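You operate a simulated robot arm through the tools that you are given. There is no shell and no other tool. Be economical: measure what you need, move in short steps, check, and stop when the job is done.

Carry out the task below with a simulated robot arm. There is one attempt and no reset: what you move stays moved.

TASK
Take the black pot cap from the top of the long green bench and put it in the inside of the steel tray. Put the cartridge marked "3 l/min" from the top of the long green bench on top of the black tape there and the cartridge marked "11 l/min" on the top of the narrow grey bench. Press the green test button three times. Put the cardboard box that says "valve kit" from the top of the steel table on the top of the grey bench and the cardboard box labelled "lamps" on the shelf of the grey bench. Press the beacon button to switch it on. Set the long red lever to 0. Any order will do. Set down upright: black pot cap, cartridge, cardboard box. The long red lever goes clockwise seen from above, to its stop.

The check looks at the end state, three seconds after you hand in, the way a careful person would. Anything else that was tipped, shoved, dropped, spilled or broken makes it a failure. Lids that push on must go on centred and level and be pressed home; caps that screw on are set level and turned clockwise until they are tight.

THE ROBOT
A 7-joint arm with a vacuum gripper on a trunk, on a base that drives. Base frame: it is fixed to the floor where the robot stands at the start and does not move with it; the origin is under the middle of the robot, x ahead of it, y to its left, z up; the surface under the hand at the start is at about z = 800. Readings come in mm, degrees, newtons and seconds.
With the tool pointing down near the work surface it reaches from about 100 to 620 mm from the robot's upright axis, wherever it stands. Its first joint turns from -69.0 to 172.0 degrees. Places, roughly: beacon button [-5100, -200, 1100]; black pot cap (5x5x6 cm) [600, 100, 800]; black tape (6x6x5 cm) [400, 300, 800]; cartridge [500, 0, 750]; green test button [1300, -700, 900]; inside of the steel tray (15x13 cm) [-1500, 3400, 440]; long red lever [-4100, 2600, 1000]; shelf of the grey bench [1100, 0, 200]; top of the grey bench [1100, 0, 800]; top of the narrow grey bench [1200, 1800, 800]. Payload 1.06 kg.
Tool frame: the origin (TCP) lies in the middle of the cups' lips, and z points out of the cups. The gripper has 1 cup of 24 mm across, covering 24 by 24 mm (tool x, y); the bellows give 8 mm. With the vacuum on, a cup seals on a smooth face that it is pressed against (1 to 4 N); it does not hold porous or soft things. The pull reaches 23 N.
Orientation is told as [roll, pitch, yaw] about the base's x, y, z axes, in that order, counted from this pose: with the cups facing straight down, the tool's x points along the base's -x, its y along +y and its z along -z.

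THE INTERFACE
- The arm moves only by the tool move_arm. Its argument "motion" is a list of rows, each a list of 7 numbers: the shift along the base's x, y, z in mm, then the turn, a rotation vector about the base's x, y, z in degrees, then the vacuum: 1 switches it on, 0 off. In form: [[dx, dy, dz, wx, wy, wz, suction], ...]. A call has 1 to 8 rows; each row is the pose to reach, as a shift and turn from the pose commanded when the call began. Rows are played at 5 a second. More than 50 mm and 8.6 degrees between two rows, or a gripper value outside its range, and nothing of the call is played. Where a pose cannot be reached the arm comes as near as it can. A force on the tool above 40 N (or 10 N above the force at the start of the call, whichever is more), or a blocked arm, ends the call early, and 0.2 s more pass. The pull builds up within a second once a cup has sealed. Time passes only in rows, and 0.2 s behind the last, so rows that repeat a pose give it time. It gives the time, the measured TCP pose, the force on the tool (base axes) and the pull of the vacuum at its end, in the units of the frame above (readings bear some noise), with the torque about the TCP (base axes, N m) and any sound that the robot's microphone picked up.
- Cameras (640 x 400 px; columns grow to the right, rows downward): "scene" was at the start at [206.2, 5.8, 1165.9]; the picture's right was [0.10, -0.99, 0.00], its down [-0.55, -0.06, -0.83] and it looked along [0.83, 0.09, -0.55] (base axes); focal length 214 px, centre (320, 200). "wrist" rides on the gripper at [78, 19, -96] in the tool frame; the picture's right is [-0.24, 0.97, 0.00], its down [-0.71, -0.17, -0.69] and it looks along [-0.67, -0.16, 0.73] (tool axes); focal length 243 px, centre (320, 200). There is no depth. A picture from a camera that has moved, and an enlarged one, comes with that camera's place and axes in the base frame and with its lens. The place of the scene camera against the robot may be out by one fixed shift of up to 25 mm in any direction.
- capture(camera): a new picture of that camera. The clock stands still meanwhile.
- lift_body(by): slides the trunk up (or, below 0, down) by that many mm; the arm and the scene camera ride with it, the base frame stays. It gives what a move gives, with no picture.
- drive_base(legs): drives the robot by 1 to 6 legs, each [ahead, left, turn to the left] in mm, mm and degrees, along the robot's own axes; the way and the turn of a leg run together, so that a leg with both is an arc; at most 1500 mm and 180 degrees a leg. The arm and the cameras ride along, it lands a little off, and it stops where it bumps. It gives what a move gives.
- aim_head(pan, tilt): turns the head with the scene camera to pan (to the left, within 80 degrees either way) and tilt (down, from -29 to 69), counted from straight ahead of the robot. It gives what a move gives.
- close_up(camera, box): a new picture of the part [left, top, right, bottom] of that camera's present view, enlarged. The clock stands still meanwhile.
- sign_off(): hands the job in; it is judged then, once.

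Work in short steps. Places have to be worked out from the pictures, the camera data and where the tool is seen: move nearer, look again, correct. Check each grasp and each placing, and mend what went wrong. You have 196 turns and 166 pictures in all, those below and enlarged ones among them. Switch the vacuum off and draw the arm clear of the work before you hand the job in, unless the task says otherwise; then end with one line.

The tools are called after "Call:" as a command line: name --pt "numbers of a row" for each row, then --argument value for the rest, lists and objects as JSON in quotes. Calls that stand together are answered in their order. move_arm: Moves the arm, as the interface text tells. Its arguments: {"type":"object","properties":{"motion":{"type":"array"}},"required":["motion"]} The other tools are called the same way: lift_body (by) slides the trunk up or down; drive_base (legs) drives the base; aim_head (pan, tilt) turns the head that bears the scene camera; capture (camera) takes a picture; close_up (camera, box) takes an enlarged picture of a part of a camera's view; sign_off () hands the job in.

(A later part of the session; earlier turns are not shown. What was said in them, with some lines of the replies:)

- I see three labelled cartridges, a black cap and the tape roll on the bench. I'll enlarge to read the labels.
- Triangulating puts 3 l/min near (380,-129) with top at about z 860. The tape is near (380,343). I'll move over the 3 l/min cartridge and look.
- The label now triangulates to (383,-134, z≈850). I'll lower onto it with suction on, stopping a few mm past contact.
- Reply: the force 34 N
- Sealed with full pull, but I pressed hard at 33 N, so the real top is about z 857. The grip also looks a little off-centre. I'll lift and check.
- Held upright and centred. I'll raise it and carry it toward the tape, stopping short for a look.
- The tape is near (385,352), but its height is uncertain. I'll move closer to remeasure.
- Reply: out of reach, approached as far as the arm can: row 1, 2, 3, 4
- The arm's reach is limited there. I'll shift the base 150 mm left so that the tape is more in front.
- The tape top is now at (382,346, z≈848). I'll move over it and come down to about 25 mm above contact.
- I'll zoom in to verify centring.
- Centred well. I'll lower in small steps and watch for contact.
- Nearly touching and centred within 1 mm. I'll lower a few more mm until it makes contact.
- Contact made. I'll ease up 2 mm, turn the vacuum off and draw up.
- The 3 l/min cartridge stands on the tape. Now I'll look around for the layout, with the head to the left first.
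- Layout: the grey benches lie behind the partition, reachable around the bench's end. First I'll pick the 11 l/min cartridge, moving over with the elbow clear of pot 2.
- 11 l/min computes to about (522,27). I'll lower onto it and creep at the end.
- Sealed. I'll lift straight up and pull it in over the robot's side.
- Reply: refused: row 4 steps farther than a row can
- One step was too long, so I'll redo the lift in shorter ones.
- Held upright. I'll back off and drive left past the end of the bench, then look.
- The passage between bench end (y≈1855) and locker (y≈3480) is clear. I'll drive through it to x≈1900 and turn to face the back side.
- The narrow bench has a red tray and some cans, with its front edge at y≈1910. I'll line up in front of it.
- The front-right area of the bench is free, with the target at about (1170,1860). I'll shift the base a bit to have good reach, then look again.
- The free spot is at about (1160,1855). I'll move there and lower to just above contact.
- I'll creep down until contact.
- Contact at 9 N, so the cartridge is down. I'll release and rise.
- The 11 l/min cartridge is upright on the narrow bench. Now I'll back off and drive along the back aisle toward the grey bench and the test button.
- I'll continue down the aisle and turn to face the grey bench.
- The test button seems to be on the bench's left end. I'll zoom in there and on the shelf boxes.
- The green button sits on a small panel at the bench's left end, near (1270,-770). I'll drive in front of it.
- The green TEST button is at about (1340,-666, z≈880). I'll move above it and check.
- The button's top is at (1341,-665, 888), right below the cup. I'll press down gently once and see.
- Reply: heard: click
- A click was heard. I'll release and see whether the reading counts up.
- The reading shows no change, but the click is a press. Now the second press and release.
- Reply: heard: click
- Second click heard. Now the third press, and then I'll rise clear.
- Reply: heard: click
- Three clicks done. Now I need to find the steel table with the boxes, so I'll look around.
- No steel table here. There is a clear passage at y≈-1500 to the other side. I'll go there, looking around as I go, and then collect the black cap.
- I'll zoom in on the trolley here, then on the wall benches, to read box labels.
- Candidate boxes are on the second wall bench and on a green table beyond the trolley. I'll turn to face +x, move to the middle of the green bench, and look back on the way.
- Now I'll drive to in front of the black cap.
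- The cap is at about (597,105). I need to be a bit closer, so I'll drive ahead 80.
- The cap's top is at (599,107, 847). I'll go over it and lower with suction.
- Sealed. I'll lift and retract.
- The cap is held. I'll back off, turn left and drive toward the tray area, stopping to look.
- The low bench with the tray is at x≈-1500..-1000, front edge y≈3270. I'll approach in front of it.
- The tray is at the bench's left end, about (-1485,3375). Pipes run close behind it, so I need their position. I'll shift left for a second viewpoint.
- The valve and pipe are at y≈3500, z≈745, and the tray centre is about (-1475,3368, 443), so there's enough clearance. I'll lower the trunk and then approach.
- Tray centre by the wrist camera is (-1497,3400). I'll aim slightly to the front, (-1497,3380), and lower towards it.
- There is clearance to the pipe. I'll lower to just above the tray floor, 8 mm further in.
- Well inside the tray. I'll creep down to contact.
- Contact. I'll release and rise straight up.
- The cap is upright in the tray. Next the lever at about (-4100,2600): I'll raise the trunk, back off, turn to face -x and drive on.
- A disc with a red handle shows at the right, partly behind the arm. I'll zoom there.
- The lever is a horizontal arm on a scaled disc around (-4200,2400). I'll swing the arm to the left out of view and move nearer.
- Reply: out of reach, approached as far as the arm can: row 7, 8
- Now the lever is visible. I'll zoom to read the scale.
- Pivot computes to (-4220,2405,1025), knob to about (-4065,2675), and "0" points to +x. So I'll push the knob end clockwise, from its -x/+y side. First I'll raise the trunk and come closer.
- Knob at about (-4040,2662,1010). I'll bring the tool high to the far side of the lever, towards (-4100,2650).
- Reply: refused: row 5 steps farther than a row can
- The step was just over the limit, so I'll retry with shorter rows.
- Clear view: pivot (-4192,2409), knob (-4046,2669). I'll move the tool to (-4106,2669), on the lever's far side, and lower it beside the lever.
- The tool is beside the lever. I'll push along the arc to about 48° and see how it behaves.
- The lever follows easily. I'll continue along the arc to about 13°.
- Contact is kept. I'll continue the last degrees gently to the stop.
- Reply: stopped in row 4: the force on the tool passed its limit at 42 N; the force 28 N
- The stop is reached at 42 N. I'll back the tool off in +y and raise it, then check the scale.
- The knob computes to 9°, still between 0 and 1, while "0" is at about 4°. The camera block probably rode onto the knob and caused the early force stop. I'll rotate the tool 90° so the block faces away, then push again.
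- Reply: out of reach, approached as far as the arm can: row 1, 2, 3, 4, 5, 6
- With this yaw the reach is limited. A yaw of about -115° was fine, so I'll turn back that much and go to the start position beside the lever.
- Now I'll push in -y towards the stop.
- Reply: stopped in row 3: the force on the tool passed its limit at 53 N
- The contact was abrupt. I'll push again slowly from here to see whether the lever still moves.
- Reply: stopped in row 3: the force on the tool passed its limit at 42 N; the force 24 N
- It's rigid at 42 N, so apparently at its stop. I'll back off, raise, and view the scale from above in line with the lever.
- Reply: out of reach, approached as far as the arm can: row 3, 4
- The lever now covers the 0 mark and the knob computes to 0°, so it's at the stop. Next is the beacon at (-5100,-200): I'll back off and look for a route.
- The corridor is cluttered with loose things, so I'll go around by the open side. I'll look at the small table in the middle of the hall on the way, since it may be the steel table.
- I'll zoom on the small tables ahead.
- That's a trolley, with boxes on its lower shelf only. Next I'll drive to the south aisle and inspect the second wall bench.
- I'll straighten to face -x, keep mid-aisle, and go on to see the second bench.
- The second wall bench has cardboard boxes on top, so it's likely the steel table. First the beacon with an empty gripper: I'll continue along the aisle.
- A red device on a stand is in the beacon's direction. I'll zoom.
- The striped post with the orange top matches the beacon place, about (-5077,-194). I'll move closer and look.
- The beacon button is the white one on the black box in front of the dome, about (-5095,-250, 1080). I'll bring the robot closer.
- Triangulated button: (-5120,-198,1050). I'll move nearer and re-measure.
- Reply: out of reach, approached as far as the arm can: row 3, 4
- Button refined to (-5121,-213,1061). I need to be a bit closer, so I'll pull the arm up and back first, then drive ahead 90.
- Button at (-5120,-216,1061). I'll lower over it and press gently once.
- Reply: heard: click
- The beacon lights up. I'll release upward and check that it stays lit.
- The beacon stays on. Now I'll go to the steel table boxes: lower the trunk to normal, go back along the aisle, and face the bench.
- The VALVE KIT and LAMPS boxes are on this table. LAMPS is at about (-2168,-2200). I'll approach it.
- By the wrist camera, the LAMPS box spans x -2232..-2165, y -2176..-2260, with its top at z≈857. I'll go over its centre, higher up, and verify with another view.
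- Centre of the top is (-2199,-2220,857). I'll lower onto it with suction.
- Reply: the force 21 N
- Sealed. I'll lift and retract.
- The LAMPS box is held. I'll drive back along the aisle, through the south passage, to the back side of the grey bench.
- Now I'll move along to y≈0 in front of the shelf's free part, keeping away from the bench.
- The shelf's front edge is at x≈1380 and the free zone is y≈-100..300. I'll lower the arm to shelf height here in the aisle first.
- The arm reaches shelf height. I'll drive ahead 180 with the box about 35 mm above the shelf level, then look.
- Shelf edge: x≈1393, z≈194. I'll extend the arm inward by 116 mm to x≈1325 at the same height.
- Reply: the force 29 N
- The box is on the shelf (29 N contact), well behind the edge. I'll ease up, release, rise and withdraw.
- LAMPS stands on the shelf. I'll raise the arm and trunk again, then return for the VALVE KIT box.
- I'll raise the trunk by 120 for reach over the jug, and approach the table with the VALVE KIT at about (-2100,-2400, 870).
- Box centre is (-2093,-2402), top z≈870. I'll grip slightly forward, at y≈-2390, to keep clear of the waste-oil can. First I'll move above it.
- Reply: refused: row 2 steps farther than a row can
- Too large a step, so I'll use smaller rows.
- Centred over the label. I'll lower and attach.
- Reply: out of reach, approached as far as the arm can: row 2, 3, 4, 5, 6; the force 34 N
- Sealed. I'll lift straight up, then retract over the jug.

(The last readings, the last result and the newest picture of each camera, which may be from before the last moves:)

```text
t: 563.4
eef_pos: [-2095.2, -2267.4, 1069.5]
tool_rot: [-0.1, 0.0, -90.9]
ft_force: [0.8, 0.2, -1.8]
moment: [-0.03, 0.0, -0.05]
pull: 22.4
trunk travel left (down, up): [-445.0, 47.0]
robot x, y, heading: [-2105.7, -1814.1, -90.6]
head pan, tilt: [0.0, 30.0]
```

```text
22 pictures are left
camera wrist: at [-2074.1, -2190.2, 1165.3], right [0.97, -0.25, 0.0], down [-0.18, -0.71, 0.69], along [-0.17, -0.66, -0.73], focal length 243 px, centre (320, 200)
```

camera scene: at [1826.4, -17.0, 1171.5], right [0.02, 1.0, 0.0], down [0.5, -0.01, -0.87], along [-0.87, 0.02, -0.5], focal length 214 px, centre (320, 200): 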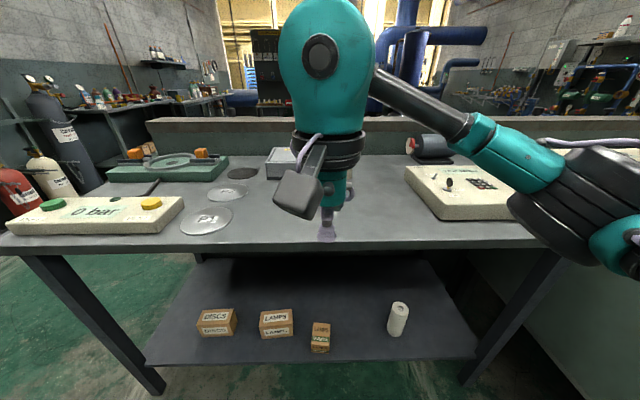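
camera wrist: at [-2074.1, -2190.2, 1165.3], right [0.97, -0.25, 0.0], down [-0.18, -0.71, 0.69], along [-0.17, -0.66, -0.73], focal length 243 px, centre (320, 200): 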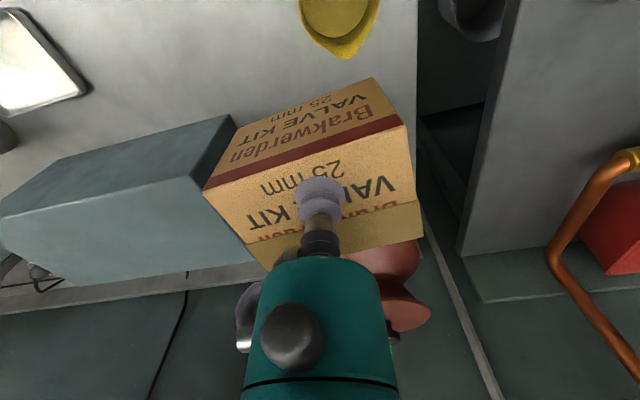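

The box is held. I'll back off and drive to the grey bench's back side.

Call:
drive_base --legs '[[-430, 0, 0.6], [0, 1400, 0], [0, 1400, 0], [0, 1310, 0], [0, 0, -90], [0, -1200, 0]]'

Call:
aim_head --pan 0 --tilt 35

Call:
capture --camera "scene"

Call:
capture --camera "wrist"

```text
t: 615.6
eef_pos: [1602.2, -294.6, 1069.2]
tool_rot: [-0.1, 0.0, 179.3]
ft_force: [-0.2, 0.1, -3.7]
moment: [-0.01, -0.08, 0.02]
pull: 23.2
trunk travel left (down, up): [-445.0, 47.0]
robot x, y, heading: [2058.2, -283.4, 179.6]
head pan, tilt: [0.0, 30.0]
```

```text
t: 616.2
eef_pos: [1602.2, -294.5, 1069.5]
tool_rot: [0.0, -0.1, 179.3]
ft_force: [-0.2, -0.2, -4.0]
moment: [0.0, -0.05, 0.03]
pull: 23.6
trunk travel left (down, up): [-445.0, 47.0]
robot x, y, heading: [2058.7, -283.5, 179.4]
head pan, tilt: [0.0, 35.0]
```

```text
21 pictures are left
camera scene: at [1941.7, -286.9, 1295.8], right [0.01, 1.0, 0.0], down [0.57, -0.01, -0.82], along [-0.82, 0.01, -0.57], focal length 214 px, centre (320, 200)
```

scene: 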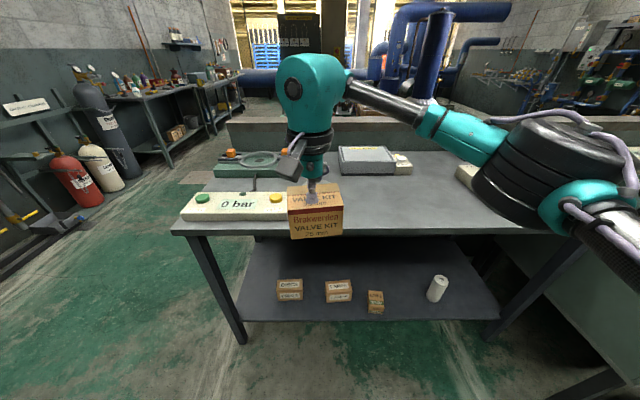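

```text
20 pictures are left
camera wrist: at [1680.8, -316.3, 1164.9], right [-0.25, -0.97, 0.0], down [-0.71, 0.18, 0.69], along [-0.66, 0.17, -0.73], focal length 243 px, centre (320, 200)
```

wrist: 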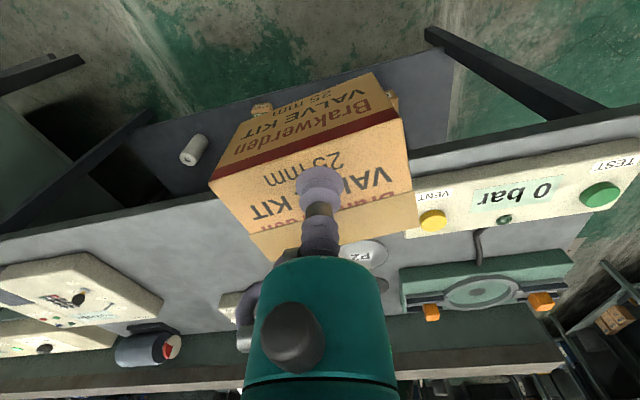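

The free area on the bench top is around (1320,30). I'll move there.

Call:
drive_base --legs '[[0, -320, 0.5], [280, 0, 0]]'

Call:
capture --camera "wrist"

Call:
capture --camera "scene"

```text
t: 621.2
eef_pos: [1321.7, 20.8, 1069.7]
tool_rot: [-0.1, 0.1, -179.8]
ft_force: [-0.1, 0.1, -2.4]
moment: [0.04, -0.05, -0.02]
pull: 22.3
trunk travel left (down, up): [-445.0, 47.0]
robot x, y, heading: [1778.0, 38.3, -179.7]
head pan, tilt: [0.0, 35.0]
```

```text
19 pictures are left
camera wrist: at [1401.7, 0.4, 1164.7], right [-0.23, -0.97, 0.0], down [-0.71, 0.17, 0.69], along [-0.67, 0.16, -0.73], focal length 243 px, centre (320, 200)
```

wrist: 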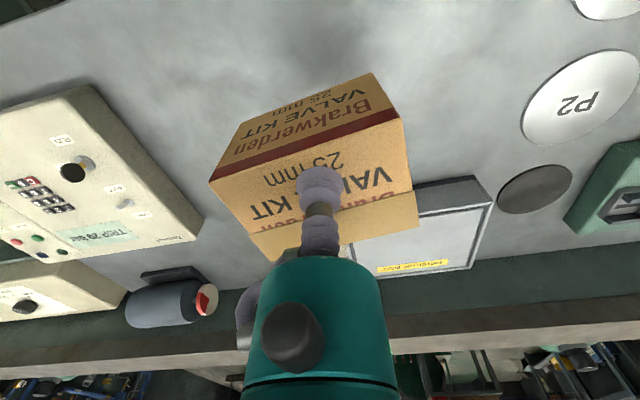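

```text
18 pictures are left
camera scene: at [1662.0, 33.4, 1295.6], right [-0.01, 1.0, 0.0], down [0.57, 0.0, -0.82], along [-0.82, 0.0, -0.57], focal length 214 px, centre (320, 200)
```

scene: 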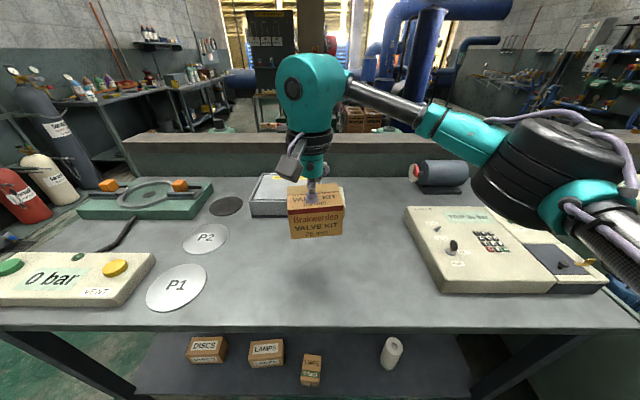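

All clear beneath. I'll lower in steps.

Call:
move_arm --pt "0 0 -45 0 0 0 1" --pt "0 0 -90 0 0 0 1" --pt "0 0 -135 0 0 0 1" --pt "0 0 -160 0 0 0 1" --pt "0 0 -168 0 0 0 1"

Call:
capture --camera "wrist"

```text
t: 622.3
eef_pos: [1322.6, 21.5, 916.7]
tool_rot: [0.6, -0.7, -180.0]
ft_force: [3.5, 4.7, 22.1]
moment: [-0.06, -0.08, 0.12]
pull: 22.8
trunk travel left (down, up): [-445.0, 47.0]
robot x, y, heading: [1775.7, 37.1, -179.8]
head pan, tilt: [0.0, 35.0]
stopped in row 5: the force on the tool passed its limit at 48 N (the readings are from after the stop); the commanded pose is now the measured one
```

```text
17 pictures are left
camera wrist: at [1402.6, 1.6, 1011.1], right [-0.24, -0.97, 0.01], down [-0.7, 0.18, 0.69], along [-0.67, 0.15, -0.72], focal length 243 px, centre (320, 200)
```

wrist: 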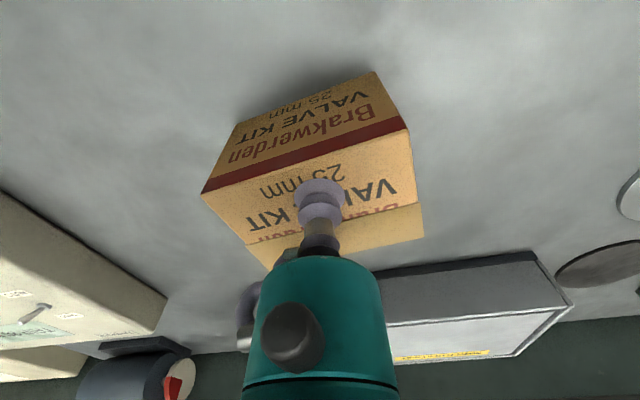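

The box is on the bench (top at z≈850). I'll ease up and release.

Call:
move_arm --pt "0 0 2 0 0 0 0" --pt "0 0 2 0 0 0 0" --pt "0 0 3 0 0 0 0" --pt "0 0 5 0 0 0 0" --pt "0 0 12 0 0 0 0" --pt "0 0 55 0 0 0 0" --pt "0 0 103 0 0 0 0" --pt "30 0 140 0 0 0 0"

Call:
capture --camera "wrist"

Call:
drive_base --legs '[[-350, 0, 0]]'

Call:
capture --camera "scene"

```text
t: 624.1
eef_pos: [1353.5, 22.2, 1050.0]
tool_rot: [0.3, -0.4, -180.0]
ft_force: [0.0, -0.5, 0.1]
moment: [0.01, 0.01, 0.03]
pull: 0.0
trunk travel left (down, up): [-445.0, 47.0]
robot x, y, heading: [1781.3, 36.8, -179.7]
head pan, tilt: [0.0, 35.0]
```

```text
16 pictures are left
camera wrist: at [1433.9, 3.1, 1146.0], right [-0.23, -0.97, 0.01], down [-0.7, 0.17, 0.69], along [-0.67, 0.16, -0.72], focal length 243 px, centre (320, 200)
```

wrist: 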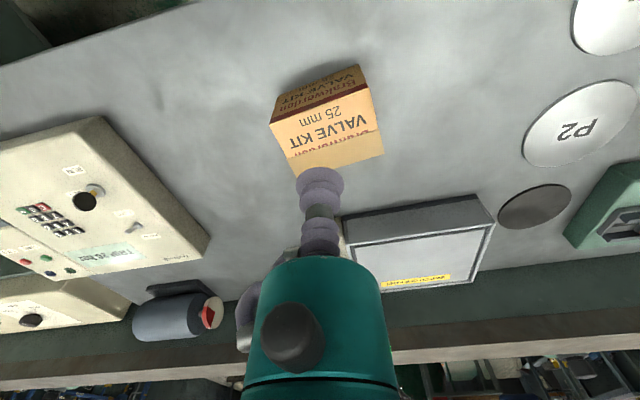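

```text
t: 626.4
eef_pos: [1711.1, 23.7, 1050.6]
tool_rot: [0.4, -0.4, -180.1]
ft_force: [-0.3, 0.3, 0.2]
moment: [-0.06, 0.01, 0.0]
pull: 0.0
trunk travel left (down, up): [-445.0, 47.0]
robot x, y, heading: [2131.0, 39.4, -179.7]
head pan, tilt: [0.0, 35.0]
```

```text
15 pictures are left
camera scene: at [2019.8, 35.3, 1295.8], right [-0.01, 1.0, 0.0], down [0.57, 0.0, -0.82], along [-0.82, 0.0, -0.57], focal length 214 px, centre (320, 200)
```

scene: 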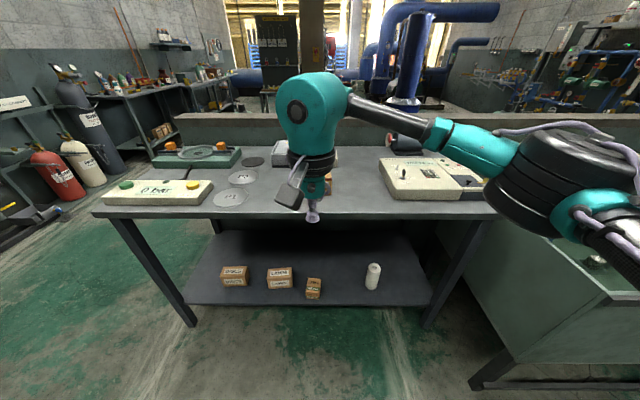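

Everything is placed. One last check of the test panel.

Call:
close_up --camera "scene" --box '[90, 150, 250, 250]'

```text
4.00 times, centred on (170, 200) of scene
camera zoom: at [2019.8, 35.3, 1295.8], right [-0.01, 1.0, 0.0], down [0.57, 0.0, -0.82], along [-0.82, 0.0, -0.57], focal length 858 px, centre (920, 200)
```

zoom: 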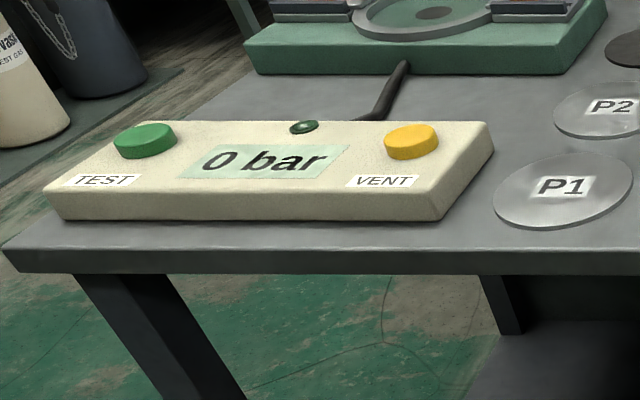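

The panel is unchanged after three clicked presses. The vacuum is off and the arm is clear, so I'm handing in.

Call:
sign_off

```text
The job is handed in.
```

I finished every item on the list and handed the job in; the test panel still read "0 bar" after the three green-button presses, each of which clicked.
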